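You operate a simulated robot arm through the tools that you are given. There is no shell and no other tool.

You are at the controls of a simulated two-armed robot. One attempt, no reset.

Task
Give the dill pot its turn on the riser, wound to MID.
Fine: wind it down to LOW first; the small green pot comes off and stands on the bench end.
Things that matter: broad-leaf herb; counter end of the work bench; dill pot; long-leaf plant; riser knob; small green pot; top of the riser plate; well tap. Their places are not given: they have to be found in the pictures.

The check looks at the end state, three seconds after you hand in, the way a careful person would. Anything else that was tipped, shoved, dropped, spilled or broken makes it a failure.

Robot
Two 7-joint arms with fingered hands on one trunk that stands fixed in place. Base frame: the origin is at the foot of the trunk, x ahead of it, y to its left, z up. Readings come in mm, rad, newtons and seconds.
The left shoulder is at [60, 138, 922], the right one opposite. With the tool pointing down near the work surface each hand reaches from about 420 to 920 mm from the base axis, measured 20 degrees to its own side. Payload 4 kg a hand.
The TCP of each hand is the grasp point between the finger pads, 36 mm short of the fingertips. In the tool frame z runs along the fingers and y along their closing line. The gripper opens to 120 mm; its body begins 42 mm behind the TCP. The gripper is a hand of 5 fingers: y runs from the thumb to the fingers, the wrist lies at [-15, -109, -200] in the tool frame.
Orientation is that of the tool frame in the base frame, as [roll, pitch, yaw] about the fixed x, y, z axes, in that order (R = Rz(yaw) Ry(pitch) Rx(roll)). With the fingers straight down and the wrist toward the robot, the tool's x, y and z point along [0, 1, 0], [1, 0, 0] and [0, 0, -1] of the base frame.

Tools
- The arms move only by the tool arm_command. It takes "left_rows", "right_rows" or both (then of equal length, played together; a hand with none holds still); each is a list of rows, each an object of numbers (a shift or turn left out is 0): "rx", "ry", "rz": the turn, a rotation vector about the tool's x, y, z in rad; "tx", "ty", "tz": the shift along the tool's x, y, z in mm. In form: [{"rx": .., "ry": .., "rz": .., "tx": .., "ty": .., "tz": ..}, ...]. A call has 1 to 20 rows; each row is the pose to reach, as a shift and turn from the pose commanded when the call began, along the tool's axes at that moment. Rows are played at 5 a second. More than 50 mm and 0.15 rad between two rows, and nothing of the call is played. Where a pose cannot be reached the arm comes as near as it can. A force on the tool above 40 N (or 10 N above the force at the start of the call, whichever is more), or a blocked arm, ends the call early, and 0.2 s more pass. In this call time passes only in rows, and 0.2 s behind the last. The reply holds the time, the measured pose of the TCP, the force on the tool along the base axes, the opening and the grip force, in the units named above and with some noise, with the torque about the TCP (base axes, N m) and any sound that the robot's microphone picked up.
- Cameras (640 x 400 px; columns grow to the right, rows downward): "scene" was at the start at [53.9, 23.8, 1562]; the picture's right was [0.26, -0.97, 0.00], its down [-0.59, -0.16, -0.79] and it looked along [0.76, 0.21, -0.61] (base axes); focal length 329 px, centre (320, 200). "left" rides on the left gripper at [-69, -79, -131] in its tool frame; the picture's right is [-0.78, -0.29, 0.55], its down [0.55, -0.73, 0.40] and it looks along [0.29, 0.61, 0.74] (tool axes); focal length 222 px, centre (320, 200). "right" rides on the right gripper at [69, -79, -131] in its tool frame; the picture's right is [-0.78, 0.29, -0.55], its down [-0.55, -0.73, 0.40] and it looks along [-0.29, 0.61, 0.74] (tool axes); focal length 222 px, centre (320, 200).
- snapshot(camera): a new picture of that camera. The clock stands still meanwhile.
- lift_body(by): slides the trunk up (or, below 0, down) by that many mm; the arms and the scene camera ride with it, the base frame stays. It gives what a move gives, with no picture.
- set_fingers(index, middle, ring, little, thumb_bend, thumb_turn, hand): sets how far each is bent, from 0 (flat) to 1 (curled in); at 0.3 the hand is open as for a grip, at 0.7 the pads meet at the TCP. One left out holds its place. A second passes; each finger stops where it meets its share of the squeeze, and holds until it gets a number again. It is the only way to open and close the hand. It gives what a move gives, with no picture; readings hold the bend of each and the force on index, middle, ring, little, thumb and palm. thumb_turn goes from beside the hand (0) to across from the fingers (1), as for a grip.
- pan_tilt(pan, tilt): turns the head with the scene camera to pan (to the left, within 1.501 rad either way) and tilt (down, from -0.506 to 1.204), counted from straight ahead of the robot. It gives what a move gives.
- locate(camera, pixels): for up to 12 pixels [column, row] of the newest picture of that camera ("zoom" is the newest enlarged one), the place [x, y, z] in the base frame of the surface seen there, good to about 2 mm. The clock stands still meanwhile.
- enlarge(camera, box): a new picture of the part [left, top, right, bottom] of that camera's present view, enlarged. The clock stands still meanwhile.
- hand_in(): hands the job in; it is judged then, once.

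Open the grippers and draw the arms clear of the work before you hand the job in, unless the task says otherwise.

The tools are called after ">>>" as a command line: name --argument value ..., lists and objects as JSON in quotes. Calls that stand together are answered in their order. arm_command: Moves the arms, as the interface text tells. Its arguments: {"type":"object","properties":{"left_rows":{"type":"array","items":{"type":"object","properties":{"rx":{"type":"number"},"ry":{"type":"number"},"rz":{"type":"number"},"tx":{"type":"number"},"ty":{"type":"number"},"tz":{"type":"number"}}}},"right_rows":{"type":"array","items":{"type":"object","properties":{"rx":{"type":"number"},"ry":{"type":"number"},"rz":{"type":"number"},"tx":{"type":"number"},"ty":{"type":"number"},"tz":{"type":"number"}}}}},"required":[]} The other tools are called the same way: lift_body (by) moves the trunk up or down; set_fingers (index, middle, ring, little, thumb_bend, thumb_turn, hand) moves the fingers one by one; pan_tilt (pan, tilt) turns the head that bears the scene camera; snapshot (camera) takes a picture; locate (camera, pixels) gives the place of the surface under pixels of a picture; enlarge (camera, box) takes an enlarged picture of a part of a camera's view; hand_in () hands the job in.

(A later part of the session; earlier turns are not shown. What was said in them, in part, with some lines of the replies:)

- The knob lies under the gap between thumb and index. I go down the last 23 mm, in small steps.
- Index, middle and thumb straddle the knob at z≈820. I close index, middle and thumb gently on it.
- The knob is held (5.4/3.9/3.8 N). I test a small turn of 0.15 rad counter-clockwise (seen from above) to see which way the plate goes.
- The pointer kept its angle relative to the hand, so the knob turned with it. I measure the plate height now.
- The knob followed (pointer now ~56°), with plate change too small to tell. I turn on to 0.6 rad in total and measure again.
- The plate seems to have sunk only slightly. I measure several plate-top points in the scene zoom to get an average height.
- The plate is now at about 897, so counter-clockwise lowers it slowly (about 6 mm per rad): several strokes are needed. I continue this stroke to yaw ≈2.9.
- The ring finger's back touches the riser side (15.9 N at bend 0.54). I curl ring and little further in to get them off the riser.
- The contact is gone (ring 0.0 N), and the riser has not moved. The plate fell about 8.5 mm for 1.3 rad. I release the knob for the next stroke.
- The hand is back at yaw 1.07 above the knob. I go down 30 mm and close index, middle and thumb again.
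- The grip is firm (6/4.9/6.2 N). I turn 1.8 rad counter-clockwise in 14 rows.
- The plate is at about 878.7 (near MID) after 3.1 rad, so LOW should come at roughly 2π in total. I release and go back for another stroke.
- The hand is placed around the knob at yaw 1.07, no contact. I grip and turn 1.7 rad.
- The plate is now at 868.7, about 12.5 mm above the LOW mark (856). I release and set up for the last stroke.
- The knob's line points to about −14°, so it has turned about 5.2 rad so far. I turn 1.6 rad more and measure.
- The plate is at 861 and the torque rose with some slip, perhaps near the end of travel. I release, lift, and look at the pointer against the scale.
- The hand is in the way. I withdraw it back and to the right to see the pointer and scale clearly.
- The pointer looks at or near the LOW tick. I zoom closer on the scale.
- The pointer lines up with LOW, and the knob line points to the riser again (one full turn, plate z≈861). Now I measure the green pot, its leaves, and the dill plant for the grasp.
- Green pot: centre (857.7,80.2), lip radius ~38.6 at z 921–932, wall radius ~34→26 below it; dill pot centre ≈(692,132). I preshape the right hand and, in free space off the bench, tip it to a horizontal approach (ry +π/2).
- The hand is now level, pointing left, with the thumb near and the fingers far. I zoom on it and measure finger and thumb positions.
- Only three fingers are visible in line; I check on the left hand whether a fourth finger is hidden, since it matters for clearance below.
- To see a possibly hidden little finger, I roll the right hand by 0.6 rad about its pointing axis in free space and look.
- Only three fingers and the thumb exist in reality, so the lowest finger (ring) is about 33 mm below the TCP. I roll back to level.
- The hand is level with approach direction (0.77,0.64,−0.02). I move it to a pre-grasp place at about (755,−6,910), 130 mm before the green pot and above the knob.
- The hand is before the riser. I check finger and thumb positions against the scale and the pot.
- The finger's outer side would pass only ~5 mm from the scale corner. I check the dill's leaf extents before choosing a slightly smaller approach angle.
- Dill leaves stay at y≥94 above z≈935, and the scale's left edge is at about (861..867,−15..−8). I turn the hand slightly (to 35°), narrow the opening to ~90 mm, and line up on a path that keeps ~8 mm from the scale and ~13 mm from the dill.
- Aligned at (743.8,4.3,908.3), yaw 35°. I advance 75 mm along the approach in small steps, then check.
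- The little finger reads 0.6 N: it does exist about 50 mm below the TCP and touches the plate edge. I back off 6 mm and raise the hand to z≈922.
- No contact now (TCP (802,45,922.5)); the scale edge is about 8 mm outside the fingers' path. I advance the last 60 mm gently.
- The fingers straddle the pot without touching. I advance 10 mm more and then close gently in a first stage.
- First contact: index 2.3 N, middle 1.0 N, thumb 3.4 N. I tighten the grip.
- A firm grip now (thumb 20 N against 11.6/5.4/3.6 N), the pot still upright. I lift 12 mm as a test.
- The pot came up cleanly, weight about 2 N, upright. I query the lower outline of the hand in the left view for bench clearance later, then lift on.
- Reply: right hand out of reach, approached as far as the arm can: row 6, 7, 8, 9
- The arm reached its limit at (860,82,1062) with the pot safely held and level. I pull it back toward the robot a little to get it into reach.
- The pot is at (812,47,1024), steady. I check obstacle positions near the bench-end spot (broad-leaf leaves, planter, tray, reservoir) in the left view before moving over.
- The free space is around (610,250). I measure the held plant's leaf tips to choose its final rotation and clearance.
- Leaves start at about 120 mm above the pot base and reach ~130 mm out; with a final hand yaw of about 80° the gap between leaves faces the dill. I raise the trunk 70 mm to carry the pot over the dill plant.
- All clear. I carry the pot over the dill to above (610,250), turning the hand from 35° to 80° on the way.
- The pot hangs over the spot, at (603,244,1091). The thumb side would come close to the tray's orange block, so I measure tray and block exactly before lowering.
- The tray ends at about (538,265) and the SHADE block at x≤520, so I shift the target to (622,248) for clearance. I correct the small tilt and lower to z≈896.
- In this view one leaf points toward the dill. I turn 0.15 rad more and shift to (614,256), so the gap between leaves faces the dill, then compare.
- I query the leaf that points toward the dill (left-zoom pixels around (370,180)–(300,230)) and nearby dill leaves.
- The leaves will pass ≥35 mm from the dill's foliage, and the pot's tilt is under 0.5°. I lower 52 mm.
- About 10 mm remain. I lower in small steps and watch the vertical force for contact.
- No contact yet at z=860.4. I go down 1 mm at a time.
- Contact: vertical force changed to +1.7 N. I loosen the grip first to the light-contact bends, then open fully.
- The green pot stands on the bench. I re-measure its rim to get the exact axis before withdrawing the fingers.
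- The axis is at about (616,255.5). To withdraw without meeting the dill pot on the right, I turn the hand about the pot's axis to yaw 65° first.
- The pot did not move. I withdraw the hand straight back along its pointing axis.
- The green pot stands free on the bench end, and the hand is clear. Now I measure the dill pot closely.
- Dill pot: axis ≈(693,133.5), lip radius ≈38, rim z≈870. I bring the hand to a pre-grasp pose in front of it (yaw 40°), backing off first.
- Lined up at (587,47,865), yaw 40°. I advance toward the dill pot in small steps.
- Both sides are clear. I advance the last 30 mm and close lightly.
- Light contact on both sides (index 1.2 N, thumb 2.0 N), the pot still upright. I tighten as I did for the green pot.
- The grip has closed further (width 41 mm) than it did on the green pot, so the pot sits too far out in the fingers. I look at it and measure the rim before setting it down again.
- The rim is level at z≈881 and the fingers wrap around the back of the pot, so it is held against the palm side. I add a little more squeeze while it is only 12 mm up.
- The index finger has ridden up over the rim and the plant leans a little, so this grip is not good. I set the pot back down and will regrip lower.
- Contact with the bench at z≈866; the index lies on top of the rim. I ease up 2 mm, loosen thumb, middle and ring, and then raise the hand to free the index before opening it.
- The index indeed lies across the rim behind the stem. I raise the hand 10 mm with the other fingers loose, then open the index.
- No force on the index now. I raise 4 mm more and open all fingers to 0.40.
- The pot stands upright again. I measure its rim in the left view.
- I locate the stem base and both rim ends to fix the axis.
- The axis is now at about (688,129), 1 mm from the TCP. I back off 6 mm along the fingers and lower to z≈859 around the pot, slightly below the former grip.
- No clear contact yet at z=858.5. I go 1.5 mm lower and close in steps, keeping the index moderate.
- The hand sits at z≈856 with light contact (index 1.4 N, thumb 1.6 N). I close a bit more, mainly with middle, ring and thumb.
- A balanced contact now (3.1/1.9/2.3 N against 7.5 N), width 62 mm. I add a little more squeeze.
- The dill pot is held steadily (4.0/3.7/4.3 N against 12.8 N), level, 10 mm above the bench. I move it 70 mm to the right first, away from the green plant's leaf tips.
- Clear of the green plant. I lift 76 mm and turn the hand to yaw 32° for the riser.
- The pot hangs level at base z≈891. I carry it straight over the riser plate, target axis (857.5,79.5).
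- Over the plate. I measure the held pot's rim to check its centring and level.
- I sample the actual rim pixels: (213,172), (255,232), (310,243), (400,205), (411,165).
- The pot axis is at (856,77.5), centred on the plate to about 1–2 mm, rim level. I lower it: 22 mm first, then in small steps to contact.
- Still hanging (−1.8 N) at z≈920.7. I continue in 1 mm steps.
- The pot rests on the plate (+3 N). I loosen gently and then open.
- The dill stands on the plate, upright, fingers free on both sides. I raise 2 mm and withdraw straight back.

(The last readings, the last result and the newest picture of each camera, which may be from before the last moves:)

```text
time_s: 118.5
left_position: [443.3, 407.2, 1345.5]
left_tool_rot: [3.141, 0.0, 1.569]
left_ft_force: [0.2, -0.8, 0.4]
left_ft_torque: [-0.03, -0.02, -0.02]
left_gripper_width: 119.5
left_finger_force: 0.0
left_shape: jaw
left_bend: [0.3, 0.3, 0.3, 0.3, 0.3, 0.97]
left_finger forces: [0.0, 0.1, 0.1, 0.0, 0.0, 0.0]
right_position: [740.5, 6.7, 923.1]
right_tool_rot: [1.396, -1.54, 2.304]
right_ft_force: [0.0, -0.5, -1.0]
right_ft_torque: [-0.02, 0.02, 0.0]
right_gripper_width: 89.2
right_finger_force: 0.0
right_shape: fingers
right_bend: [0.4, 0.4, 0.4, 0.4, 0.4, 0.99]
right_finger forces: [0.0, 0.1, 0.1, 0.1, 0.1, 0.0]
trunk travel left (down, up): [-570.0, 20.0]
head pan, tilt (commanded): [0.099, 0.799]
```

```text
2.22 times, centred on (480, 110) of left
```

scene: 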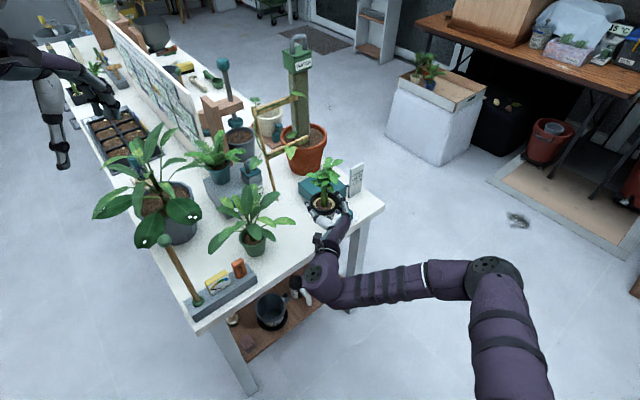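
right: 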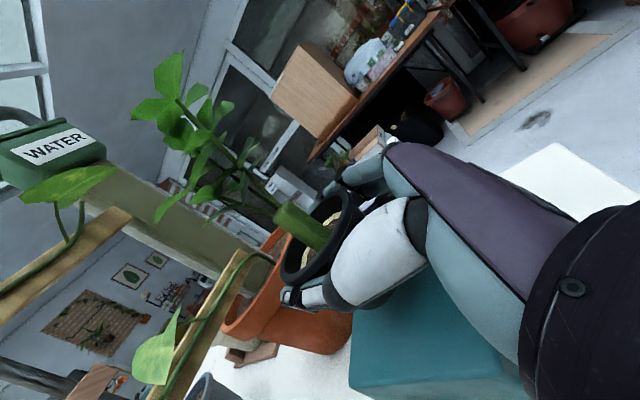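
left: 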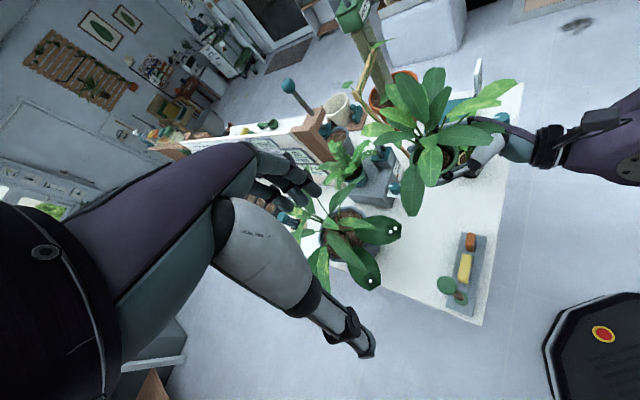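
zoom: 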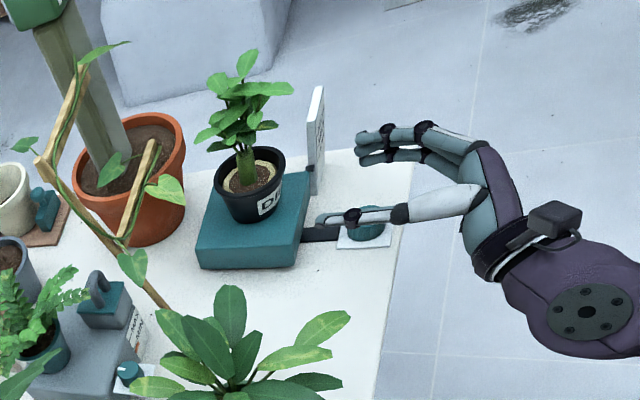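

The dill stands alone on the plate at LOW. I withdraw the hand to free space at about (600,−200,990), turning it back to yaw 88°.

>>> arm_command --right_rows '[{"tz": -38}, {"tz": -74, "ty": 10, "tx": 8}, {"tz": -108, "ty": 25, "tx": 20, "rx": 0.14}, {"tz": -140, "ty": 42, "tx": 32, "rx": 0.28}, {"tz": -170, "ty": 60, "tx": 44, "rx": 0.42}, {"tz": -200, "ty": 80, "tx": 56, "rx": 0.56}, {"tz": -229, "ty": 100, "tx": 67, "rx": 0.7}, {"tz": -229, "ty": 100, "tx": 67, "rx": 0.84}, {"tz": -229, "ty": 100, "tx": 67, "rx": 0.97}]'

>>> lift_body --by -70

>>> snapshot --camera "scene"

```text
time_s: 120.5
left_position: [443.2, 407.8, 1344.8]
left_tool_rot: [3.141, -0.001, 1.571]
left_ft_force: [0.5, 0.7, 0.4]
left_ft_torque: [0.01, 0.02, 0.03]
left_gripper_width: 119.7
left_finger_force: 0.0
left_shape: jaw
left_bend: [0.3, 0.3, 0.3, 0.3, 0.3, 0.97]
left_finger forces: [0.0, 0.0, 0.1, 0.1, 0.0, 0.0]
right_position: [598.8, -197.5, 993.4]
right_tool_rot: [2.385, -1.54, 2.289]
right_ft_force: [0.4, -1.3, -0.7]
right_ft_torque: [0.0, -0.01, -0.01]
right_gripper_width: 89.4
right_finger_force: 0.1
right_shape: fingers
right_bend: [0.4, 0.4, 0.4, 0.4, 0.4, 0.99]
right_finger forces: [0.1, 0.0, 0.1, 0.0, 0.0, 0.0]
trunk travel left (down, up): [-570.0, 20.0]
head pan, tilt (commanded): [0.099, 0.799]
```

```text
time_s: 121.6
left_position: [442.4, 408.6, 1274.9]
left_tool_rot: [3.141, -0.001, 1.573]
left_ft_force: [0.3, 0.6, 0.4]
left_ft_torque: [0.01, 0.03, 0.01]
left_gripper_width: 119.7
left_finger_force: 0.1
left_shape: jaw
left_bend: [0.3, 0.3, 0.3, 0.3, 0.3, 0.97]
left_finger forces: [0.0, 0.1, 0.0, 0.0, 0.1, 0.0]
right_position: [599.1, -198.1, 923.6]
right_tool_rot: [2.364, -1.539, 2.307]
right_ft_force: [-0.2, 0.4, 0.3]
right_ft_torque: [0.0, 0.02, 0.02]
right_gripper_width: 89.7
right_finger_force: 0.1
right_shape: fingers
right_bend: [0.4, 0.4, 0.4, 0.4, 0.4, 0.99]
right_finger forces: [0.0, 0.0, 0.1, 0.0, 0.0, 0.1]
trunk travel left (down, up): [-500.0, 90.0]
head pan, tilt (commanded): [0.099, 0.799]
```

```text
taken
```

scene: 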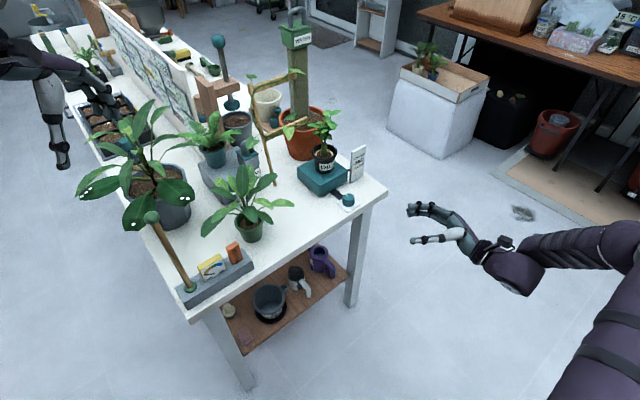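

All good: both pots stand. I tip the hand back to fingers-down.

>>> arm_command --right_rows '[{"ry": -0.14, "tx": 10}, {"ry": -0.28, "tx": 20}, {"ry": -0.42, "tx": 30}, {"ry": -0.56, "tx": 40}, {"ry": -0.7, "tx": 50}, {"ry": -0.84, "tx": 60}, {"ry": -0.98, "tx": 70}, {"ry": -1.12, "tx": 75}, {"ry": -1.26, "tx": 75}, {"ry": -1.4, "tx": 75}, {"ry": -1.54, "tx": 75}]'

>>> set_fingers --hand "right" --index 0.5 --middle 0.52 --ring 0.68 --little 0.68 --thumb_bend 0.48 --thumb_turn 1.0

```text
time_s: 124.0
left_position: [442.7, 410.2, 1275.1]
left_tool_rot: [3.141, -0.001, 1.572]
left_ft_force: [0.3, 0.4, 0.7]
left_ft_torque: [-0.02, -0.02, 0.0]
left_gripper_width: 120.1
left_finger_force: 0.0
left_shape: jaw
left_bend: [0.3, 0.3, 0.3, 0.3, 0.3, 0.97]
left_finger forces: [0.0, 0.1, 0.1, 0.0, 0.0, 0.0]
right_position: [596.5, -194.7, 999.7]
right_tool_rot: [3.118, -0.005, 1.532]
right_ft_force: [0.3, 0.8, -0.1]
right_ft_torque: [-0.01, 0.0, -0.03]
right_gripper_width: 89.5
right_finger_force: 0.0
right_shape: fingers
right_bend: [0.4, 0.4, 0.4, 0.4, 0.4, 0.99]
right_finger forces: [0.0, 0.1, 0.0, 0.0, 0.0, 0.1]
trunk travel left (down, up): [-500.0, 90.0]
head pan, tilt (commanded): [0.099, 0.799]
```

```text
time_s: 125.0
left_position: [443.7, 407.3, 1274.7]
left_tool_rot: [-3.141, 0.0, 1.571]
left_ft_force: [0.4, -0.2, 0.4]
left_ft_torque: [-0.03, 0.01, -0.03]
left_gripper_width: 119.8
left_finger_force: 0.0
left_shape: jaw
left_bend: [0.3, 0.3, 0.3, 0.3, 0.3, 0.97]
left_finger forces: [0.0, 0.1, 0.0, 0.1, 0.1, 0.0]
right_position: [596.2, -194.9, 997.7]
right_tool_rot: [3.119, -0.006, 1.529]
right_ft_force: [-0.2, -0.2, -0.6]
right_ft_torque: [0.02, 0.02, -0.02]
right_gripper_width: 63.2
right_finger_force: 0.0
right_shape: fingers
right_bend: [0.5, 0.52, 0.68, 0.68, 0.48, 1.0]
right_finger forces: [0.0, 0.0, 0.0, 0.1, 0.0, 0.0]
trunk travel left (down, up): [-500.0, 90.0]
head pan, tilt (commanded): [0.099, 0.799]
```

Orientation is nearly straight down (roll off by 0.02). I correct that, preshape the fingers narrower, and move above the knob with yaw 2.3 for clockwise strokes.

>>> set_fingers --hand "right" --index 0.52 --middle 0.54 --thumb_bend 0.51

>>> arm_command --right_rows '[{"rx": 0.012}, {"rx": 0.0225}]'

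>>> arm_command --right_rows '[{"tx": 30, "ty": 25, "tz": 5, "rz": -0.13}, {"tx": 60, "ty": 50, "tz": 10, "rz": -0.26}, {"tx": 90, "ty": 76, "tz": 20, "rz": -0.39}, {"tx": 120, "ty": 102, "tz": 35, "rz": -0.52}, {"tx": 150, "ty": 128, "tz": 55, "rz": -0.65}, {"tx": 175, "ty": 149, "tz": 80, "rz": -0.77}, {"tx": 192, "ty": 164, "tz": 105, "rz": -0.77}]'

>>> snapshot --camera "right"

>>> enlarge --camera "scene" --box '[280, 110, 400, 230]'

```text
time_s: 126.0
left_position: [443.7, 409.4, 1275.5]
left_tool_rot: [-3.14, 0.0, 1.571]
left_ft_force: [-1.2, -0.4, -0.2]
left_ft_torque: [0.02, -0.01, 0.0]
left_gripper_width: 119.8
left_finger_force: 0.0
left_shape: jaw
left_bend: [0.3, 0.3, 0.3, 0.3, 0.3, 0.97]
left_finger forces: [0.0, 0.0, 0.1, 0.0, 0.0, 0.1]
right_position: [597.2, -196.1, 997.4]
right_tool_rot: [3.117, -0.004, 1.532]
right_ft_force: [0.2, 0.1, -1.5]
right_ft_torque: [0.01, 0.01, 0.03]
right_gripper_width: 55.7
right_finger_force: 0.1
right_shape: fingers
right_bend: [0.52, 0.54, 0.68, 0.68, 0.51, 1.0]
right_finger forces: [0.0, 0.0, 0.1, 0.0, 0.1, 0.0]
trunk travel left (down, up): [-500.0, 90.0]
head pan, tilt (commanded): [0.099, 0.799]
```

```text
time_s: 126.6
left_position: [443.0, 408.1, 1275.4]
left_tool_rot: [-3.141, 0.0, 1.57]
left_ft_force: [0.3, -0.1, -0.4]
left_ft_torque: [0.02, -0.05, -0.03]
left_gripper_width: 119.8
left_finger_force: 0.1
left_shape: jaw
left_bend: [0.3, 0.3, 0.3, 0.3, 0.3, 0.97]
left_finger forces: [0.0, 0.0, 0.0, 0.1, 0.0, 0.0]
right_position: [596.6, -195.7, 998.8]
right_tool_rot: [-3.141, -0.006, 1.53]
right_ft_force: [0.2, -0.2, 0.2]
right_ft_torque: [-0.02, 0.04, 0.0]
right_gripper_width: 55.8
right_finger_force: 0.0
right_shape: fingers
right_bend: [0.52, 0.54, 0.68, 0.68, 0.51, 1.0]
right_finger forces: [0.1, 0.0, 0.0, 0.1, 0.1, 0.0]
trunk travel left (down, up): [-500.0, 90.0]
head pan, tilt (commanded): [0.099, 0.799]
```

```text
time_s: 128.2
left_position: [443.7, 409.3, 1275.1]
left_tool_rot: [3.141, 0.002, 1.569]
left_ft_force: [-0.3, -0.6, 0.1]
left_ft_torque: [0.0, 0.01, -0.01]
left_gripper_width: 119.9
left_finger_force: 0.2
left_shape: jaw
left_bend: [0.3, 0.3, 0.3, 0.3, 0.3, 0.97]
left_finger forces: [0.1, 0.0, 0.0, 0.0, 0.0, 0.1]
right_position: [767.3, -7.6, 894.4]
right_tool_rot: [3.136, -0.004, 2.304]
right_ft_force: [0.1, 0.6, 0.1]
right_ft_torque: [0.0, 0.0, 0.0]
right_gripper_width: 55.9
right_finger_force: 0.1
right_shape: fingers
right_bend: [0.52, 0.54, 0.68, 0.68, 0.51, 1.0]
right_finger forces: [0.0, 0.0, 0.0, 0.0, 0.0, 0.1]
trunk travel left (down, up): [-500.0, 90.0]
head pan, tilt (commanded): [0.099, 0.799]
```

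```text
taken
```

right: 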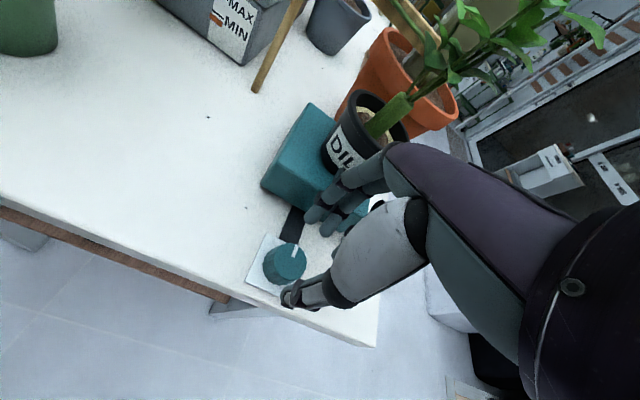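

```text
3.33 times, centred on (340, 170) of scene
```

zoom: 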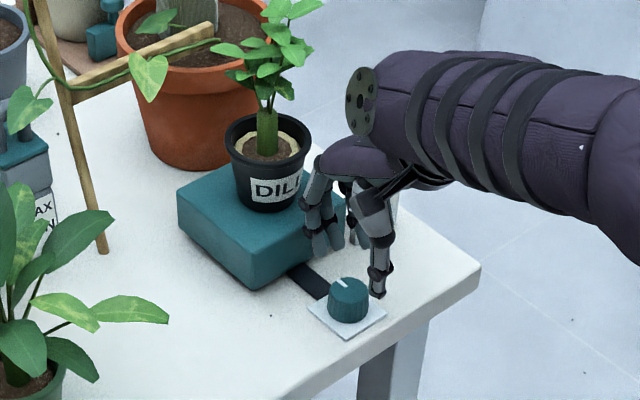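

The hand is above the knob at yaw 2.3, clear of the dill pot. I go down in steps with a small centring correction.

>>> arm_command --right_rows '[{"tx": -1, "ty": -0.5, "tz": 12}, {"tx": -2.2, "ty": -1.1, "tz": 24}, {"tx": -2.2, "ty": -1.1, "tz": 34}, {"tx": -2.2, "ty": -1.1, "tz": 41}, {"tx": -2.2, "ty": -1.1, "tz": 46}]'

>>> enlarge --camera "right" --box '[180, 100, 440, 340]'

>>> enlarge --camera "scene" --box '[290, 120, 390, 220]'

```text
time_s: 129.4
left_position: [443.0, 407.5, 1275.0]
left_tool_rot: [3.14, 0.0, 1.571]
left_ft_force: [-0.2, 0.6, 0.4]
left_ft_torque: [0.0, 0.01, -0.01]
left_gripper_width: 119.7
left_finger_force: 0.1
left_shape: jaw
left_bend: [0.3, 0.3, 0.3, 0.3, 0.3, 0.97]
left_finger forces: [0.0, 0.1, 0.1, 0.0, 0.0, 0.0]
right_position: [768.9, -11.2, 849.1]
right_tool_rot: [3.136, -0.005, 2.301]
right_ft_force: [0.3, -1.2, 0.1]
right_ft_torque: [0.0, -0.02, -0.02]
right_gripper_width: 55.7
right_finger_force: 0.3
right_shape: fingers
right_bend: [0.52, 0.54, 0.68, 0.68, 0.51, 1.0]
right_finger forces: [0.0, 0.1, 0.0, 0.0, 0.0, 0.1]
trunk travel left (down, up): [-500.0, 90.0]
head pan, tilt (commanded): [0.099, 0.799]
```

```text
1.67 times, centred on (310, 220) of right
```

zoom: 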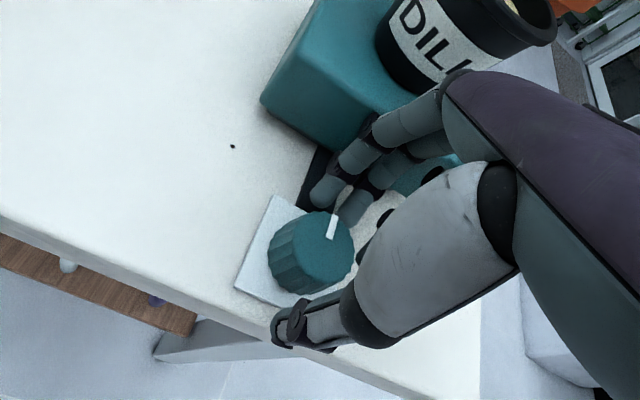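

```text
4.00 times, centred on (340, 170) of scene
```

zoom: 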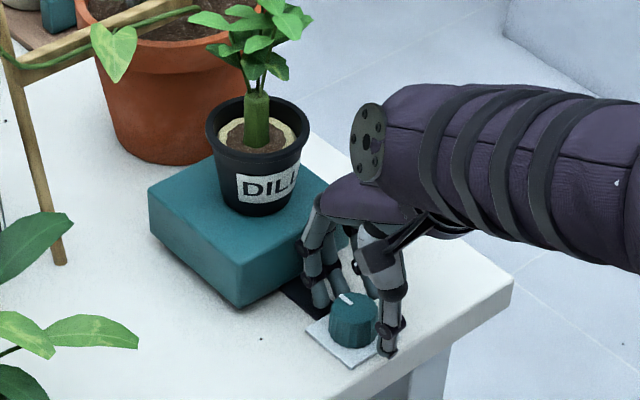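

No contact, well centred. I grip the knob and turn it clockwise 1.5 rad.

>>> set_fingers --hand "right" --index 0.66 --middle 0.66 --thumb_bend 0.66

>>> arm_command --right_rows '[{"rz": 0.12}, {"rz": 0.24}, {"rz": 0.36}, {"rz": 0.48}, {"rz": 0.6}, {"rz": 0.72}, {"rz": 0.84}, {"rz": 0.96}, {"rz": 1.08}, {"rz": 1.2}, {"rz": 1.32}, {"rz": 1.44}, {"rz": 1.5}]'

>>> enlarge --camera "right" --box '[180, 80, 440, 340]'

>>> locate --camera "zoom" --pixels '[[60, 60], [100, 100], [140, 150], [150, 100], [180, 60], [120, 60], [80, 90], [130, 120]]'

>>> snapshot --camera "scene"

```text
time_s: 130.4
left_position: [442.7, 407.8, 1274.9]
left_tool_rot: [-3.141, -0.001, 1.57]
left_ft_force: [-0.5, -0.3, 0.1]
left_ft_torque: [0.0, 0.0, 0.0]
left_gripper_width: 119.6
left_finger_force: 0.1
left_shape: jaw
left_bend: [0.3, 0.3, 0.3, 0.3, 0.3, 0.97]
left_finger forces: [0.1, 0.0, 0.1, 0.1, 0.0, 0.0]
right_position: [770.5, -9.2, 849.3]
right_tool_rot: [3.138, -0.006, 2.302]
right_ft_force: [4.3, 1.2, 1.0]
right_ft_torque: [0.04, -0.13, -0.01]
right_gripper_width: 31.7
right_finger_force: 8.7
right_shape: fingers
right_bend: [0.61, 0.63, 0.68, 0.68, 0.61, 1.0]
right_finger forces: [6.0, 4.6, 0.0, 0.1, 6.3, 0.1]
trunk travel left (down, up): [-500.0, 90.0]
head pan, tilt (commanded): [0.099, 0.799]
```

```text
time_s: 133.2
left_position: [443.2, 408.5, 1274.9]
left_tool_rot: [3.141, 0.001, 1.571]
left_ft_force: [-0.3, 0.5, 0.1]
left_ft_torque: [0.01, 0.01, -0.03]
left_gripper_width: 120.0
left_finger_force: 0.0
left_shape: jaw
left_bend: [0.3, 0.3, 0.3, 0.3, 0.3, 0.97]
left_finger forces: [0.0, 0.1, 0.1, 0.0, 0.1, 0.1]
right_position: [769.8, -11.4, 849.2]
right_tool_rot: [-3.139, -0.005, 0.799]
right_ft_force: [0.9, 0.3, 2.5]
right_ft_torque: [-0.02, -0.02, 0.03]
right_gripper_width: 31.7
right_finger_force: 8.5
right_shape: fingers
right_bend: [0.62, 0.63, 0.68, 0.68, 0.61, 1.0]
right_finger forces: [5.4, 3.4, 0.0, 0.1, 8.4, 0.0]
trunk travel left (down, up): [-500.0, 90.0]
head pan, tilt (commanded): [0.099, 0.799]
```

```text
1.54 times, centred on (310, 210) of right
```

zoom: 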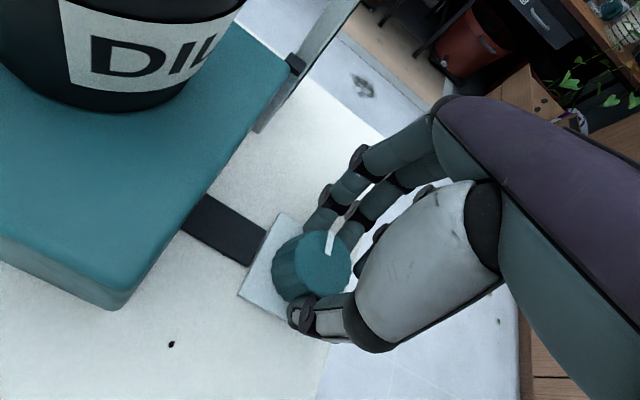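

```text
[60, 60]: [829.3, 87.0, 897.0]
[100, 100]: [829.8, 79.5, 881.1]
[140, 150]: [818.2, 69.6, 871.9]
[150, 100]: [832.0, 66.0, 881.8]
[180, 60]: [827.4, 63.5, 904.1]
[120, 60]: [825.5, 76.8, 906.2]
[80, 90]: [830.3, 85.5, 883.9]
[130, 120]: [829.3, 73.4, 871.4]
```

```text
taken
```

scene: 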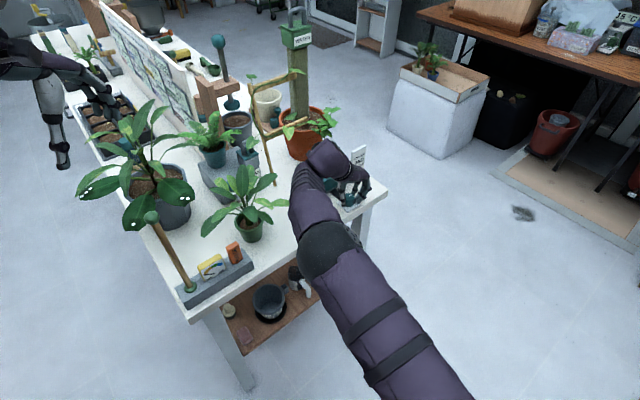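

The plate rose to about 871.6, half of the way to MID (≈881). I release, lift, turn back and regrip for the second stroke.

>>> set_fingers --hand "right" --index 0.51 --middle 0.53 --thumb_bend 0.5

>>> arm_command --right_rows '[{"tz": -15}, {"tz": -32}, {"tz": -32, "rz": -0.14}, {"tz": -32, "rz": -0.28}, {"tz": -32, "rz": -0.42}, {"tz": -32, "rz": -0.56}, {"tz": -32, "rz": -0.7}, {"tz": -32, "rz": -0.84}, {"tz": -32, "rz": -0.98}, {"tz": -32, "rz": -1.12}, {"tz": -32, "rz": -1.26}, {"tz": -32, "rz": -1.4}, {"tz": -32, "rz": -1.5}]'

>>> enlarge --camera "right" --box '[180, 100, 440, 340]'

>>> enlarge --camera "scene" --box '[290, 120, 390, 220]'

>>> locate --camera "zoom" --pixels '[[180, 210], [200, 230], [220, 245], [240, 255], [260, 240], [280, 225], [290, 200], [345, 290], [350, 305], [335, 300], [360, 300], [350, 315]]'

```text
time_s: 134.2
left_position: [443.1, 408.7, 1274.5]
left_tool_rot: [-3.141, 0.0, 1.571]
left_ft_force: [0.7, 0.2, -0.4]
left_ft_torque: [-0.01, -0.02, 0.03]
left_gripper_width: 119.9
left_finger_force: 0.1
left_shape: jaw
left_bend: [0.3, 0.3, 0.3, 0.3, 0.3, 0.97]
left_finger forces: [0.1, 0.0, 0.0, 0.0, 0.0, 0.0]
right_position: [769.7, -11.7, 849.0]
right_tool_rot: [-3.138, -0.005, 0.801]
right_ft_force: [-0.5, -0.3, -0.9]
right_ft_torque: [-0.02, -0.01, -0.05]
right_gripper_width: 57.8
right_finger_force: 0.2
right_shape: fingers
right_bend: [0.51, 0.53, 0.68, 0.68, 0.5, 1.0]
right_finger forces: [0.1, 0.0, 0.0, 0.1, 0.0, 0.0]
trunk travel left (down, up): [-500.0, 90.0]
head pan, tilt (commanded): [0.099, 0.799]
```

```text
time_s: 137.0
left_position: [442.8, 408.5, 1274.3]
left_tool_rot: [3.141, 0.001, 1.571]
left_ft_force: [0.3, 0.5, 0.3]
left_ft_torque: [0.01, 0.03, -0.03]
left_gripper_width: 119.8
left_finger_force: 0.1
left_shape: jaw
left_bend: [0.3, 0.3, 0.3, 0.3, 0.3, 0.97]
left_finger forces: [0.0, 0.0, 0.0, 0.1, 0.1, 0.0]
right_position: [768.3, -10.8, 881.8]
right_tool_rot: [3.134, -0.005, 2.302]
right_ft_force: [-0.7, 0.1, 0.5]
right_ft_torque: [-0.01, 0.0, -0.03]
right_gripper_width: 57.6
right_finger_force: 0.1
right_shape: fingers
right_bend: [0.51, 0.53, 0.68, 0.68, 0.5, 1.0]
right_finger forces: [0.0, 0.0, 0.0, 0.0, 0.0, 0.1]
trunk travel left (down, up): [-500.0, 90.0]
head pan, tilt (commanded): [0.099, 0.799]
```

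```text
1.67 times, centred on (310, 220) of right
```

zoom: 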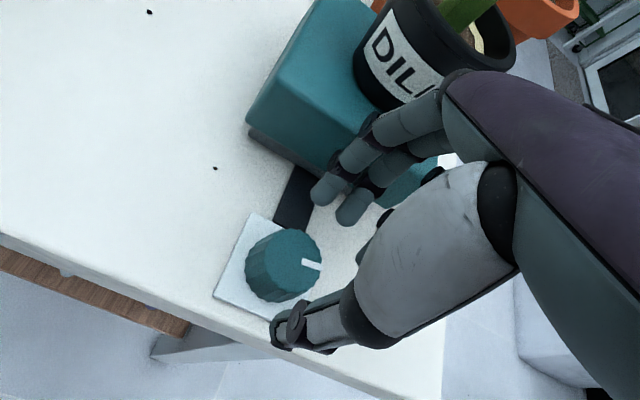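

```text
4.00 times, centred on (340, 170) of scene
```

zoom: 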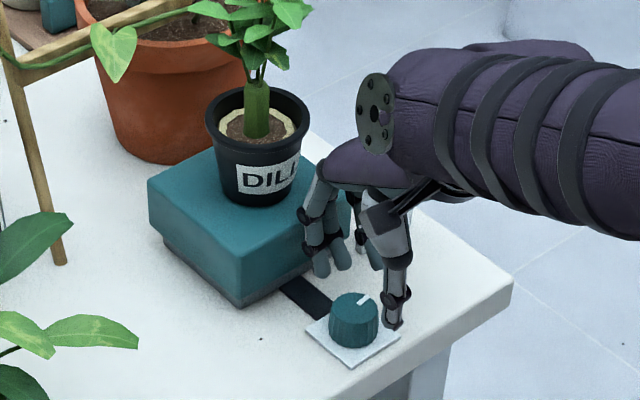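

```text
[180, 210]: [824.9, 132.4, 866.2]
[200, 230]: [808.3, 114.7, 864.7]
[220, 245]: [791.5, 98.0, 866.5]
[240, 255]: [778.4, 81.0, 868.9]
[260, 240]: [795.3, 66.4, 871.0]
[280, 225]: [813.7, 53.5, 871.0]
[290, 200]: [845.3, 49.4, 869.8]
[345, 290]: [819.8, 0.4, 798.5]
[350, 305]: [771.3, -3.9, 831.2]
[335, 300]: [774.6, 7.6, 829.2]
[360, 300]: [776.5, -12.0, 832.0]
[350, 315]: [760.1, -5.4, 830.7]
```

The plate is at about 870.8 and the knob line has turned as expected. I go down, grip and turn 1.5 rad more.

>>> arm_command --right_rows '[{"tz": 12}, {"tz": 24}, {"tz": 32}]'

>>> set_fingers --hand "right" --index 0.66 --middle 0.66 --thumb_bend 0.66

>>> arm_command --right_rows '[{"rz": 0.12}, {"rz": 0.24}, {"rz": 0.36}, {"rz": 0.48}, {"rz": 0.6}, {"rz": 0.72}, {"rz": 0.84}, {"rz": 0.96}, {"rz": 1.08}, {"rz": 1.2}, {"rz": 1.32}, {"rz": 1.44}, {"rz": 1.5}]'

>>> enlarge --camera "right" --box '[180, 80, 440, 340]'

>>> locate --camera "zoom" --pixels '[[140, 150], [130, 130], [60, 160], [200, 110], [230, 80], [90, 180], [160, 130], [325, 262], [340, 262], [330, 240], [310, 250]]'

```text
time_s: 137.8
left_position: [442.9, 408.5, 1274.2]
left_tool_rot: [-3.141, -0.002, 1.57]
left_ft_force: [1.1, 1.1, -0.2]
left_ft_torque: [0.0, 0.02, -0.01]
left_gripper_width: 119.6
left_finger_force: 0.1
left_shape: jaw
left_bend: [0.3, 0.3, 0.3, 0.3, 0.3, 0.97]
left_finger forces: [0.0, 0.0, 0.1, 0.0, 0.0, 0.0]
right_position: [768.1, -11.9, 847.6]
right_tool_rot: [3.137, -0.005, 2.3]
right_ft_force: [0.2, 0.5, -0.4]
right_ft_torque: [0.02, 0.0, -0.01]
right_gripper_width: 57.7
right_finger_force: 0.1
right_shape: fingers
right_bend: [0.51, 0.53, 0.68, 0.68, 0.5, 1.0]
right_finger forces: [0.0, 0.0, 0.0, 0.0, 0.0, 0.0]
trunk travel left (down, up): [-500.0, 90.0]
head pan, tilt (commanded): [0.099, 0.799]
```

```text
time_s: 138.8
left_position: [443.4, 408.4, 1275.1]
left_tool_rot: [-3.141, 0.0, 1.571]
left_ft_force: [0.4, 0.3, -0.2]
left_ft_torque: [0.03, -0.01, -0.02]
left_gripper_width: 119.7
left_finger_force: 0.0
left_shape: jaw
left_bend: [0.3, 0.3, 0.3, 0.3, 0.3, 0.97]
left_finger forces: [0.0, 0.0, 0.0, 0.0, 0.0, 0.0]
right_position: [769.2, -10.5, 848.9]
right_tool_rot: [3.134, -0.006, 2.303]
right_ft_force: [4.5, 2.8, -0.4]
right_ft_torque: [0.15, -0.22, 0.02]
right_gripper_width: 31.5
right_finger_force: 9.0
right_shape: fingers
right_bend: [0.6, 0.62, 0.68, 0.68, 0.62, 1.0]
right_finger forces: [6.8, 5.4, 0.0, 0.1, 5.6, 0.0]
trunk travel left (down, up): [-500.0, 90.0]
head pan, tilt (commanded): [0.099, 0.799]
```

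```text
time_s: 141.6
left_position: [443.9, 407.5, 1274.3]
left_tool_rot: [3.141, 0.0, 1.571]
left_ft_force: [0.8, 0.2, 0.2]
left_ft_torque: [0.02, -0.01, 0.01]
left_gripper_width: 120.0
left_finger_force: 0.0
left_shape: jaw
left_bend: [0.3, 0.3, 0.3, 0.3, 0.3, 0.97]
left_finger forces: [0.0, 0.0, 0.0, 0.0, 0.0, 0.1]
right_position: [768.8, -11.5, 848.5]
right_tool_rot: [-3.137, -0.004, 0.799]
right_ft_force: [-0.6, -1.0, 2.0]
right_ft_torque: [0.02, -0.03, 0.07]
right_gripper_width: 31.8
right_finger_force: 8.0
right_shape: fingers
right_bend: [0.62, 0.63, 0.68, 0.68, 0.61, 1.0]
right_finger forces: [5.1, 3.7, 0.0, 0.0, 8.0, 0.0]
trunk travel left (down, up): [-500.0, 90.0]
head pan, tilt (commanded): [0.099, 0.799]
```

```text
1.54 times, centred on (310, 210) of right
```

zoom: 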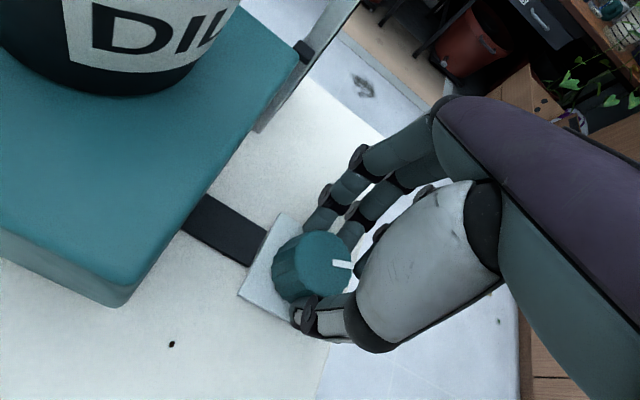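

```text
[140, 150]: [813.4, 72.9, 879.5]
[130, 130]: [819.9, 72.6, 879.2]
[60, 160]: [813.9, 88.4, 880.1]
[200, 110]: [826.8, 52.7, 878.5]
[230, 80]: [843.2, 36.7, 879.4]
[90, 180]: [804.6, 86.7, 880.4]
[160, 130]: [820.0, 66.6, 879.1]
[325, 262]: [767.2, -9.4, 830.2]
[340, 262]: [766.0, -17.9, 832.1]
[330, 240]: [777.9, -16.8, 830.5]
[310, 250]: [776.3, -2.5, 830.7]
```

The plate is at about 879.5, slightly below MID. I measure the knob's white line: pixels (333,261)–(350,267).

>>> enlarge --camera "right" --box '[280, 215, 350, 285]'

>>> locate --camera "zoom" --pixels '[[250, 160], [280, 165], [310, 172], [335, 178], [230, 180], [200, 120], [120, 180], [320, 240]]'

```text
5.71 times, centred on (315, 250) of right
```

zoom: 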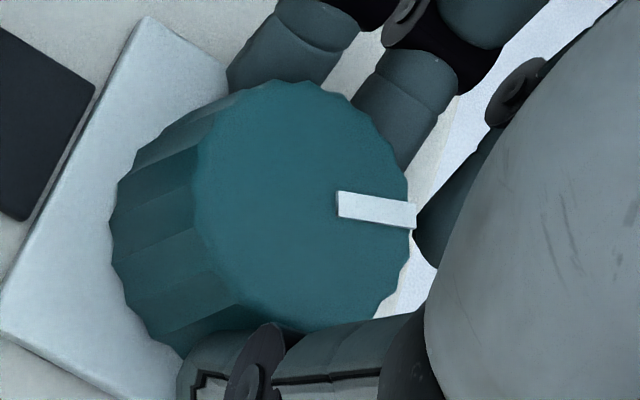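

```text
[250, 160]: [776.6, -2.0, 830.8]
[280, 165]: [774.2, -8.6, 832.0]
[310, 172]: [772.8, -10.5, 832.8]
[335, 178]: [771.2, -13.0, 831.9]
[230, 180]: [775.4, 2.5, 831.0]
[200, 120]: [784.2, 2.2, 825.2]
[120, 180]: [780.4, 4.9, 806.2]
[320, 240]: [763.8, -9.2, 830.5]
```

I sample the white line's ends at (345,204) and (408,215) and the cap centre (303,207).

>>> locate --camera "zoom" --pixels '[[345, 204], [375, 208], [405, 214], [303, 207], [300, 95], [300, 325], [205, 200], [400, 170], [385, 280]]'

```text
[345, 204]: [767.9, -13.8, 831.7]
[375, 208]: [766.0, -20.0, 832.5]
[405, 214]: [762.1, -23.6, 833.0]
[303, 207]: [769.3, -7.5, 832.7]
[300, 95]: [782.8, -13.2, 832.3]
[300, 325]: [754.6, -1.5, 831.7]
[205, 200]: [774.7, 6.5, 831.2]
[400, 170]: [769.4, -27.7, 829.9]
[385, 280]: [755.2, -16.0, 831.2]
```

The white line is at about −118°; MID should be at −134° (opposite of the HIGH/LOW direction). I turn 0.27 rad more.

>>> arm_command --right_rows '[{"rz": 0.09}, {"rz": 0.18}, {"rz": 0.27}]'

>>> enlarge --camera "right" --box '[280, 215, 350, 285]'

>>> locate --camera "zoom" --pixels '[[345, 204], [375, 208], [405, 214], [303, 207], [300, 95], [300, 325], [205, 200]]'

>>> snapshot --camera "right"

>>> locate --camera "right" --pixels '[[150, 130], [140, 160], [190, 150], [200, 120], [170, 140], [215, 110], [160, 170]]'

```text
time_s: 142.4
left_position: [443.9, 408.5, 1276.2]
left_tool_rot: [3.141, -0.001, 1.57]
left_ft_force: [-0.3, 0.0, -0.5]
left_ft_torque: [0.0, 0.01, 0.02]
left_gripper_width: 119.8
left_finger_force: 0.2
left_shape: jaw
left_bend: [0.3, 0.3, 0.3, 0.3, 0.3, 0.97]
left_finger forces: [0.0, 0.0, 0.1, 0.1, 0.0, 0.0]
right_position: [768.9, -10.4, 847.8]
right_tool_rot: [-3.136, -0.007, 0.53]
right_ft_force: [-0.3, -2.0, -0.4]
right_ft_torque: [-0.05, 0.02, 0.05]
right_gripper_width: 31.6
right_finger_force: 8.0
right_shape: fingers
right_bend: [0.62, 0.63, 0.68, 0.68, 0.61, 1.0]
right_finger forces: [5.1, 3.9, 0.0, 0.0, 7.9, 0.0]
trunk travel left (down, up): [-500.0, 90.0]
head pan, tilt (commanded): [0.099, 0.799]
```

```text
5.71 times, centred on (315, 250) of right
```

zoom: 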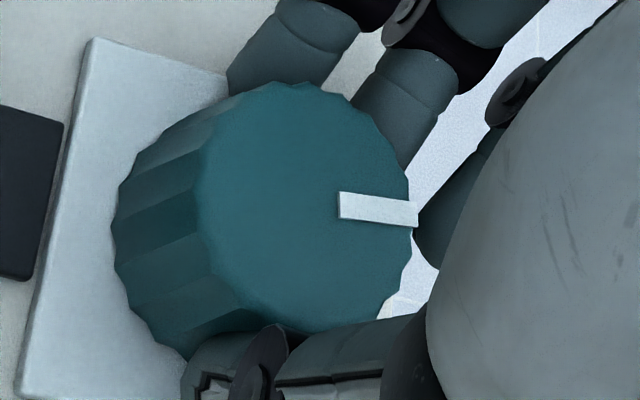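

```text
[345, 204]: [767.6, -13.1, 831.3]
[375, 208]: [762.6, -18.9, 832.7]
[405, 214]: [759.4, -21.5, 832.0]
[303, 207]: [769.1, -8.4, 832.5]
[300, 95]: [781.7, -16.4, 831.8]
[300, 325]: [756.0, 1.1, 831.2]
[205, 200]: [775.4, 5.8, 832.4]
```

```text
taken
```

right: 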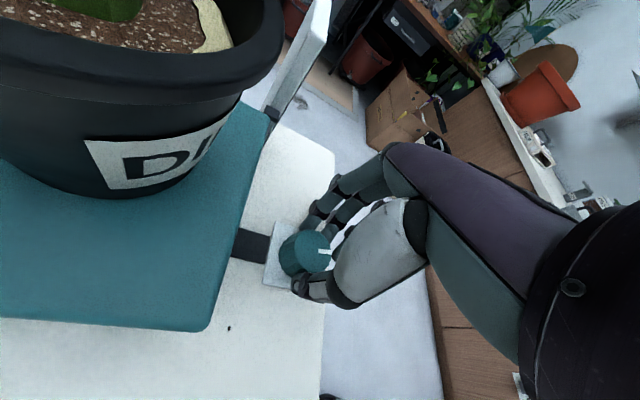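

```text
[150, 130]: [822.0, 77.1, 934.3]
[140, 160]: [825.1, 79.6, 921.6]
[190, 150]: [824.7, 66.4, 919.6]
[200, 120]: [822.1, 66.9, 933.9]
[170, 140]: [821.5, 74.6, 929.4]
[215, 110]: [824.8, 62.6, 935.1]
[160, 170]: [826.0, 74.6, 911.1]
```

The line now points to −134°, as wanted. I release, lift and withdraw to check the plate's pointer against MID.

>>> set_fingers --hand "right" --index 0.5 --middle 0.52 --thumb_bend 0.49

>>> arm_command --right_rows '[{"tz": -15}, {"tz": -32}, {"tz": -34, "rz": -0.13}, {"tz": -36, "rz": -0.26}, {"tz": -38, "rz": -0.39}, {"tz": -40, "rz": -0.52}, {"tz": -42, "rz": -0.65}, {"tz": -44, "rz": -0.78}, {"tz": -46, "rz": -0.91}, {"tz": -46, "rz": -1.04}]'

```text
time_s: 143.4
left_position: [443.3, 408.9, 1274.5]
left_tool_rot: [3.141, 0.0, 1.57]
left_ft_force: [0.3, 0.6, -0.7]
left_ft_torque: [-0.03, 0.02, 0.02]
left_gripper_width: 119.5
left_finger_force: 0.1
left_shape: jaw
left_bend: [0.3, 0.3, 0.3, 0.3, 0.3, 0.97]
left_finger forces: [0.0, 0.1, 0.0, 0.0, 0.0, 0.0]
right_position: [769.6, -10.3, 848.8]
right_tool_rot: [-3.136, -0.004, 0.531]
right_ft_force: [-0.3, 0.0, -0.7]
right_ft_torque: [0.0, -0.01, 0.01]
right_gripper_width: 60.9
right_finger_force: 0.1
right_shape: fingers
right_bend: [0.5, 0.52, 0.68, 0.68, 0.49, 1.0]
right_finger forces: [0.1, 0.0, 0.0, 0.0, 0.0, 0.0]
trunk travel left (down, up): [-500.0, 90.0]
head pan, tilt (commanded): [0.099, 0.799]
```

```text
time_s: 145.6
left_position: [443.5, 408.0, 1274.2]
left_tool_rot: [3.14, -0.001, 1.571]
left_ft_force: [-0.3, -0.4, 0.4]
left_ft_torque: [0.01, -0.03, -0.01]
left_gripper_width: 119.9
left_finger_force: 0.0
left_shape: jaw
left_bend: [0.3, 0.3, 0.3, 0.3, 0.3, 0.97]
left_finger forces: [0.0, 0.0, 0.0, 0.1, 0.0, 0.0]
right_position: [770.4, -11.2, 894.5]
right_tool_rot: [3.139, -0.008, 1.575]
right_ft_force: [0.8, -0.4, 0.8]
right_ft_torque: [-0.03, 0.01, 0.01]
right_gripper_width: 60.6
right_finger_force: 0.0
right_shape: fingers
right_bend: [0.5, 0.52, 0.68, 0.68, 0.49, 1.0]
right_finger forces: [0.0, 0.0, 0.0, 0.1, 0.0, 0.0]
trunk travel left (down, up): [-500.0, 90.0]
head pan, tilt (commanded): [0.099, 0.799]
```

The hand is above the knob at yaw 90°. I draw it back and to the right, clear of the bench, and look.

>>> arm_command --right_rows '[{"tx": -20, "ty": -20, "tz": -12}, {"tx": -45, "ty": -40, "tz": -25}, {"tx": -70, "ty": -60, "tz": -40}, {"tx": -98, "ty": -80, "tz": -55}, {"tx": -126, "ty": -100, "tz": -72}, {"tx": -155, "ty": -125, "tz": -90}, {"tx": -180, "ty": -150, "tz": -108}]'

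>>> snapshot --camera "scene"

>>> enlarge --camera "scene" --box '[330, 130, 380, 220]'

>>> enlarge --camera "right" --box '[120, 0, 300, 160]'

```text
time_s: 147.2
left_position: [441.2, 407.0, 1275.5]
left_tool_rot: [3.141, 0.0, 1.571]
left_ft_force: [-0.5, 0.0, 0.5]
left_ft_torque: [0.03, 0.02, 0.01]
left_gripper_width: 119.7
left_finger_force: 0.0
left_shape: jaw
left_bend: [0.3, 0.3, 0.3, 0.3, 0.3, 0.97]
left_finger forces: [0.0, 0.0, 0.1, 0.1, 0.0, 0.1]
right_position: [619.2, -192.1, 1002.0]
right_tool_rot: [3.139, -0.006, 1.573]
right_ft_force: [-0.9, -0.3, 0.5]
right_ft_torque: [0.01, -0.02, -0.01]
right_gripper_width: 60.8
right_finger_force: 0.0
right_shape: fingers
right_bend: [0.5, 0.52, 0.68, 0.68, 0.49, 1.0]
right_finger forces: [0.0, 0.0, 0.0, 0.0, 0.0, 0.1]
trunk travel left (down, up): [-500.0, 90.0]
head pan, tilt (commanded): [0.099, 0.799]
```

```text
taken
```

scene: 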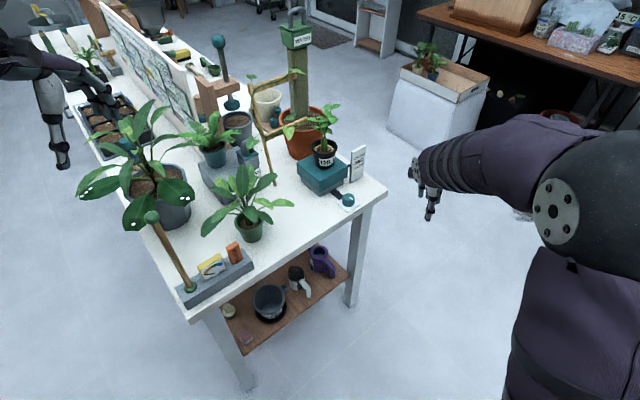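

```text
4.44 times, centred on (355, 175) of scene
```

zoom: 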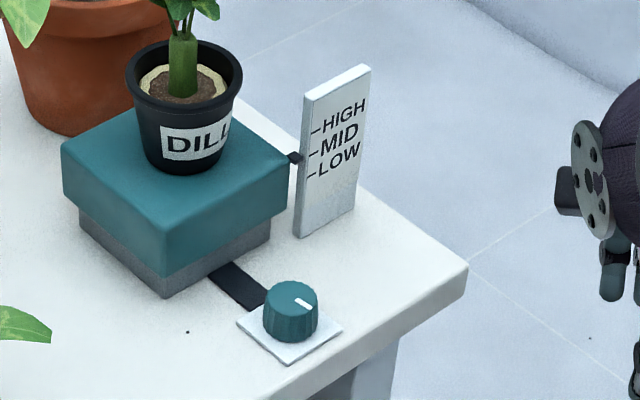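

```text
2.50 times, centred on (210, 80) of right
```

zoom: 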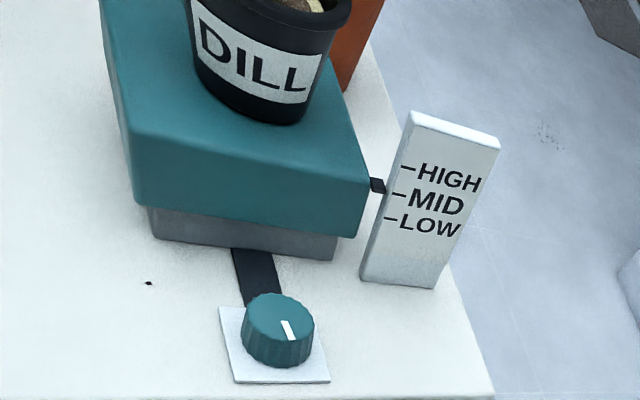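

The pointer looks to be at MID. I zoom in on the scale and measure the plate height.

>>> enlarge --camera "scene" --box '[338, 140, 370, 190]'

>>> enlarge --camera "scene" --box '[290, 110, 390, 220]'

>>> locate --camera "zoom" --pixels '[[150, 190], [180, 220], [220, 235], [240, 222], [170, 200], [205, 240], [260, 210], [280, 200], [130, 185]]'

```text
8.00 times, centred on (354, 165) of scene
```

zoom: 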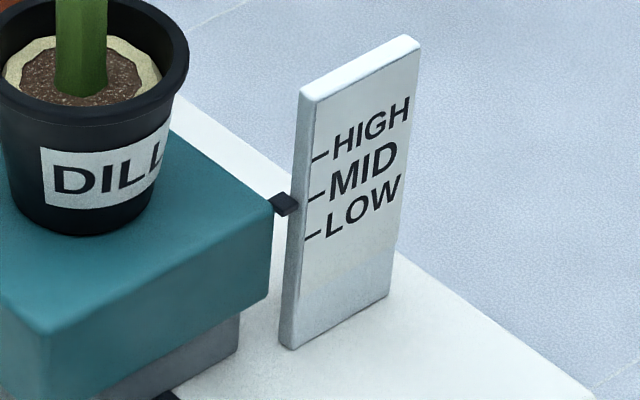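

```text
3.64 times, centred on (340, 165) of scene
```

zoom: 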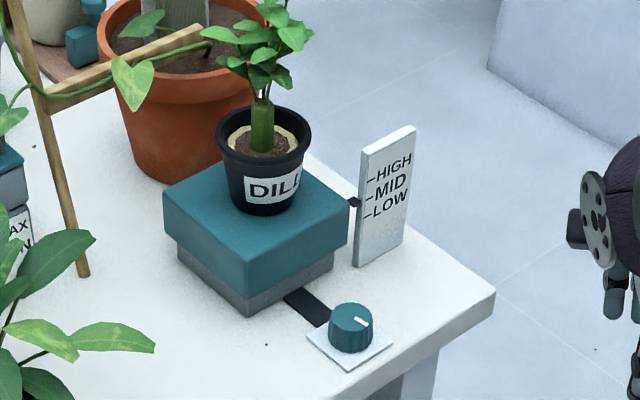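

```text
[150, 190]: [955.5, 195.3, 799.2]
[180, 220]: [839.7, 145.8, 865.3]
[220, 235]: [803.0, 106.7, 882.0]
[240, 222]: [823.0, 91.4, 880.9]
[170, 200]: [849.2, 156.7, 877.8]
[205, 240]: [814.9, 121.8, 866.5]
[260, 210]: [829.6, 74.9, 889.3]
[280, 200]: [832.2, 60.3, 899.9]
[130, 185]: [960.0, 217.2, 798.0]
```

MID is met: the pointer's end lies on the MID tick's line and the plate is at z≈881.5. I open the right hand and draw the right arm farther back.

>>> set_fingers --hand "right" --index 0.3 --middle 0.3 --ring 0.3 --little 0.3 --thumb_bend 0.3

>>> arm_command --right_rows '[{"tx": -8, "ty": -15, "tz": -25}, {"tx": -16, "ty": -30, "tz": -55}, {"tx": -24, "ty": -45, "tz": -90}, {"tx": -32, "ty": -60, "tz": -120}, {"tx": -40, "ty": -75, "tz": -140}]'

>>> pan_tilt --pan 0.3 --tilt 0.8

>>> snapshot --camera "scene"

>>> enlarge --camera "scene" --box '[200, 60, 420, 260]'

>>> snapshot --camera "left"

```text
time_s: 148.2
left_position: [443.8, 408.0, 1274.6]
left_tool_rot: [3.141, 0.002, 1.572]
left_ft_force: [-0.6, -0.1, 0.7]
left_ft_torque: [0.01, -0.01, -0.01]
left_gripper_width: 119.8
left_finger_force: 0.0
left_shape: jaw
left_bend: [0.3, 0.3, 0.3, 0.3, 0.3, 0.97]
left_finger forces: [0.0, 0.0, 0.0, 0.0, 0.0, 0.0]
right_position: [619.8, -190.0, 1001.6]
right_tool_rot: [3.139, -0.007, 1.571]
right_ft_force: [-0.8, -0.1, 0.8]
right_ft_torque: [-0.01, 0.01, -0.02]
right_gripper_width: 118.6
right_finger_force: 0.1
right_shape: fingers
right_bend: [0.3, 0.3, 0.3, 0.3, 0.3, 0.97]
right_finger forces: [0.1, 0.1, 0.0, 0.0, 0.1, 0.0]
trunk travel left (down, up): [-500.0, 90.0]
head pan, tilt (commanded): [0.099, 0.799]
```

```text
time_s: 149.4
left_position: [442.4, 409.4, 1274.3]
left_tool_rot: [3.141, 0.002, 1.571]
left_ft_force: [-0.4, -0.3, 0.5]
left_ft_torque: [-0.01, 0.01, 0.01]
left_gripper_width: 119.7
left_finger_force: 0.1
left_shape: jaw
left_bend: [0.3, 0.3, 0.3, 0.3, 0.3, 0.97]
left_finger forces: [0.0, 0.1, 0.0, 0.1, 0.1, 0.0]
right_position: [544.7, -232.1, 1139.5]
right_tool_rot: [-3.14, -0.007, 1.572]
right_ft_force: [-0.3, -0.5, 0.4]
right_ft_torque: [0.01, 0.0, -0.02]
right_gripper_width: 118.8
right_finger_force: 0.0
right_shape: fingers
right_bend: [0.3, 0.3, 0.3, 0.3, 0.3, 0.97]
right_finger forces: [0.0, 0.0, 0.0, 0.0, 0.0, 0.0]
trunk travel left (down, up): [-500.0, 90.0]
head pan, tilt (commanded): [0.099, 0.799]
```

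```text
time_s: 150.2
left_position: [442.4, 407.7, 1273.9]
left_tool_rot: [-3.141, 0.0, 1.572]
left_ft_force: [-1.1, 0.6, 0.5]
left_ft_torque: [0.0, 0.0, -0.03]
left_gripper_width: 119.8
left_finger_force: 0.1
left_shape: jaw
left_bend: [0.3, 0.3, 0.3, 0.3, 0.3, 0.97]
left_finger forces: [0.0, 0.0, 0.1, 0.0, 0.1, 0.1]
right_position: [545.1, -231.4, 1138.1]
right_tool_rot: [3.14, -0.007, 1.571]
right_ft_force: [-1.1, 1.1, 0.8]
right_ft_torque: [0.0, -0.02, 0.0]
right_gripper_width: 118.8
right_finger_force: 0.1
right_shape: fingers
right_bend: [0.3, 0.3, 0.3, 0.3, 0.3, 0.97]
right_finger forces: [0.0, 0.1, 0.0, 0.0, 0.0, 0.0]
trunk travel left (down, up): [-500.0, 90.0]
head pan, tilt (commanded): [0.3, 0.799]
```

```text
taken
```

scene: 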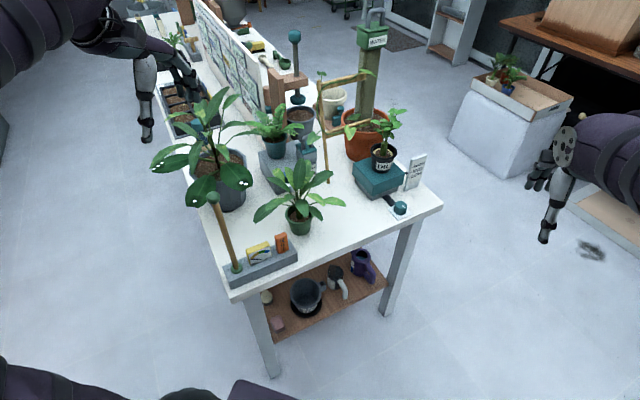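

```text
2.00 times, centred on (310, 160) of scene
```

zoom: 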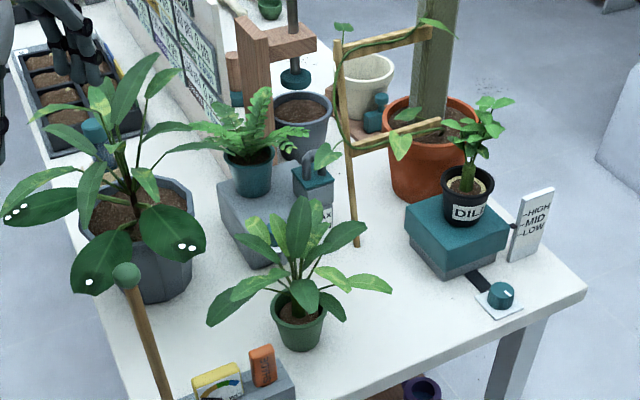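

```text
taken
```

left: 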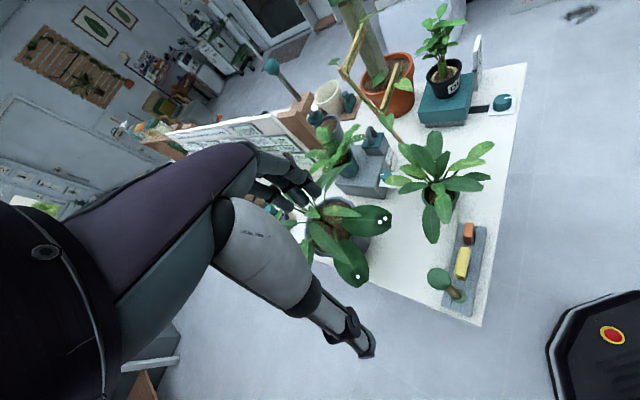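

Final state seen: dill on the riser at MID (knob line and pointer agree), green pot upright on the near bench end at (298,325 of the zoom), tray, tap, ladder and other plants unmoved. Both hands are open and clear, so I hand in.

>>> hand_in

```text
The job is handed in.
```

The dill pot is on the riser, wound to MID, and I've handed the job in; no verdict has come back yet.

- **Winding:** I wound the riser down to LOW first. After the swap I wound it up until the pointer lined up with the MID mark.
- **Small green pot:** it came off the riser and stands upright on the near end of the bench. I took that as the counter end because it is the end nearest the counter and the far end is out of reach. It sits about 110 mm in from the edge.
- **Dill pot:** my first grip slipped over the rim, so I set the pot back down and gripped it lower before moving it. It now stands upright in the middle of the plate.

While turning the knob, the right hand's fingers brushed the side of the riser a few times, at up to about 16 N. One finger also lightly touched the plate edge. The riser did not shift.

In the final pictures the tray, the well tap and the other plants look untouched. Both hands are open and clear of the bench.
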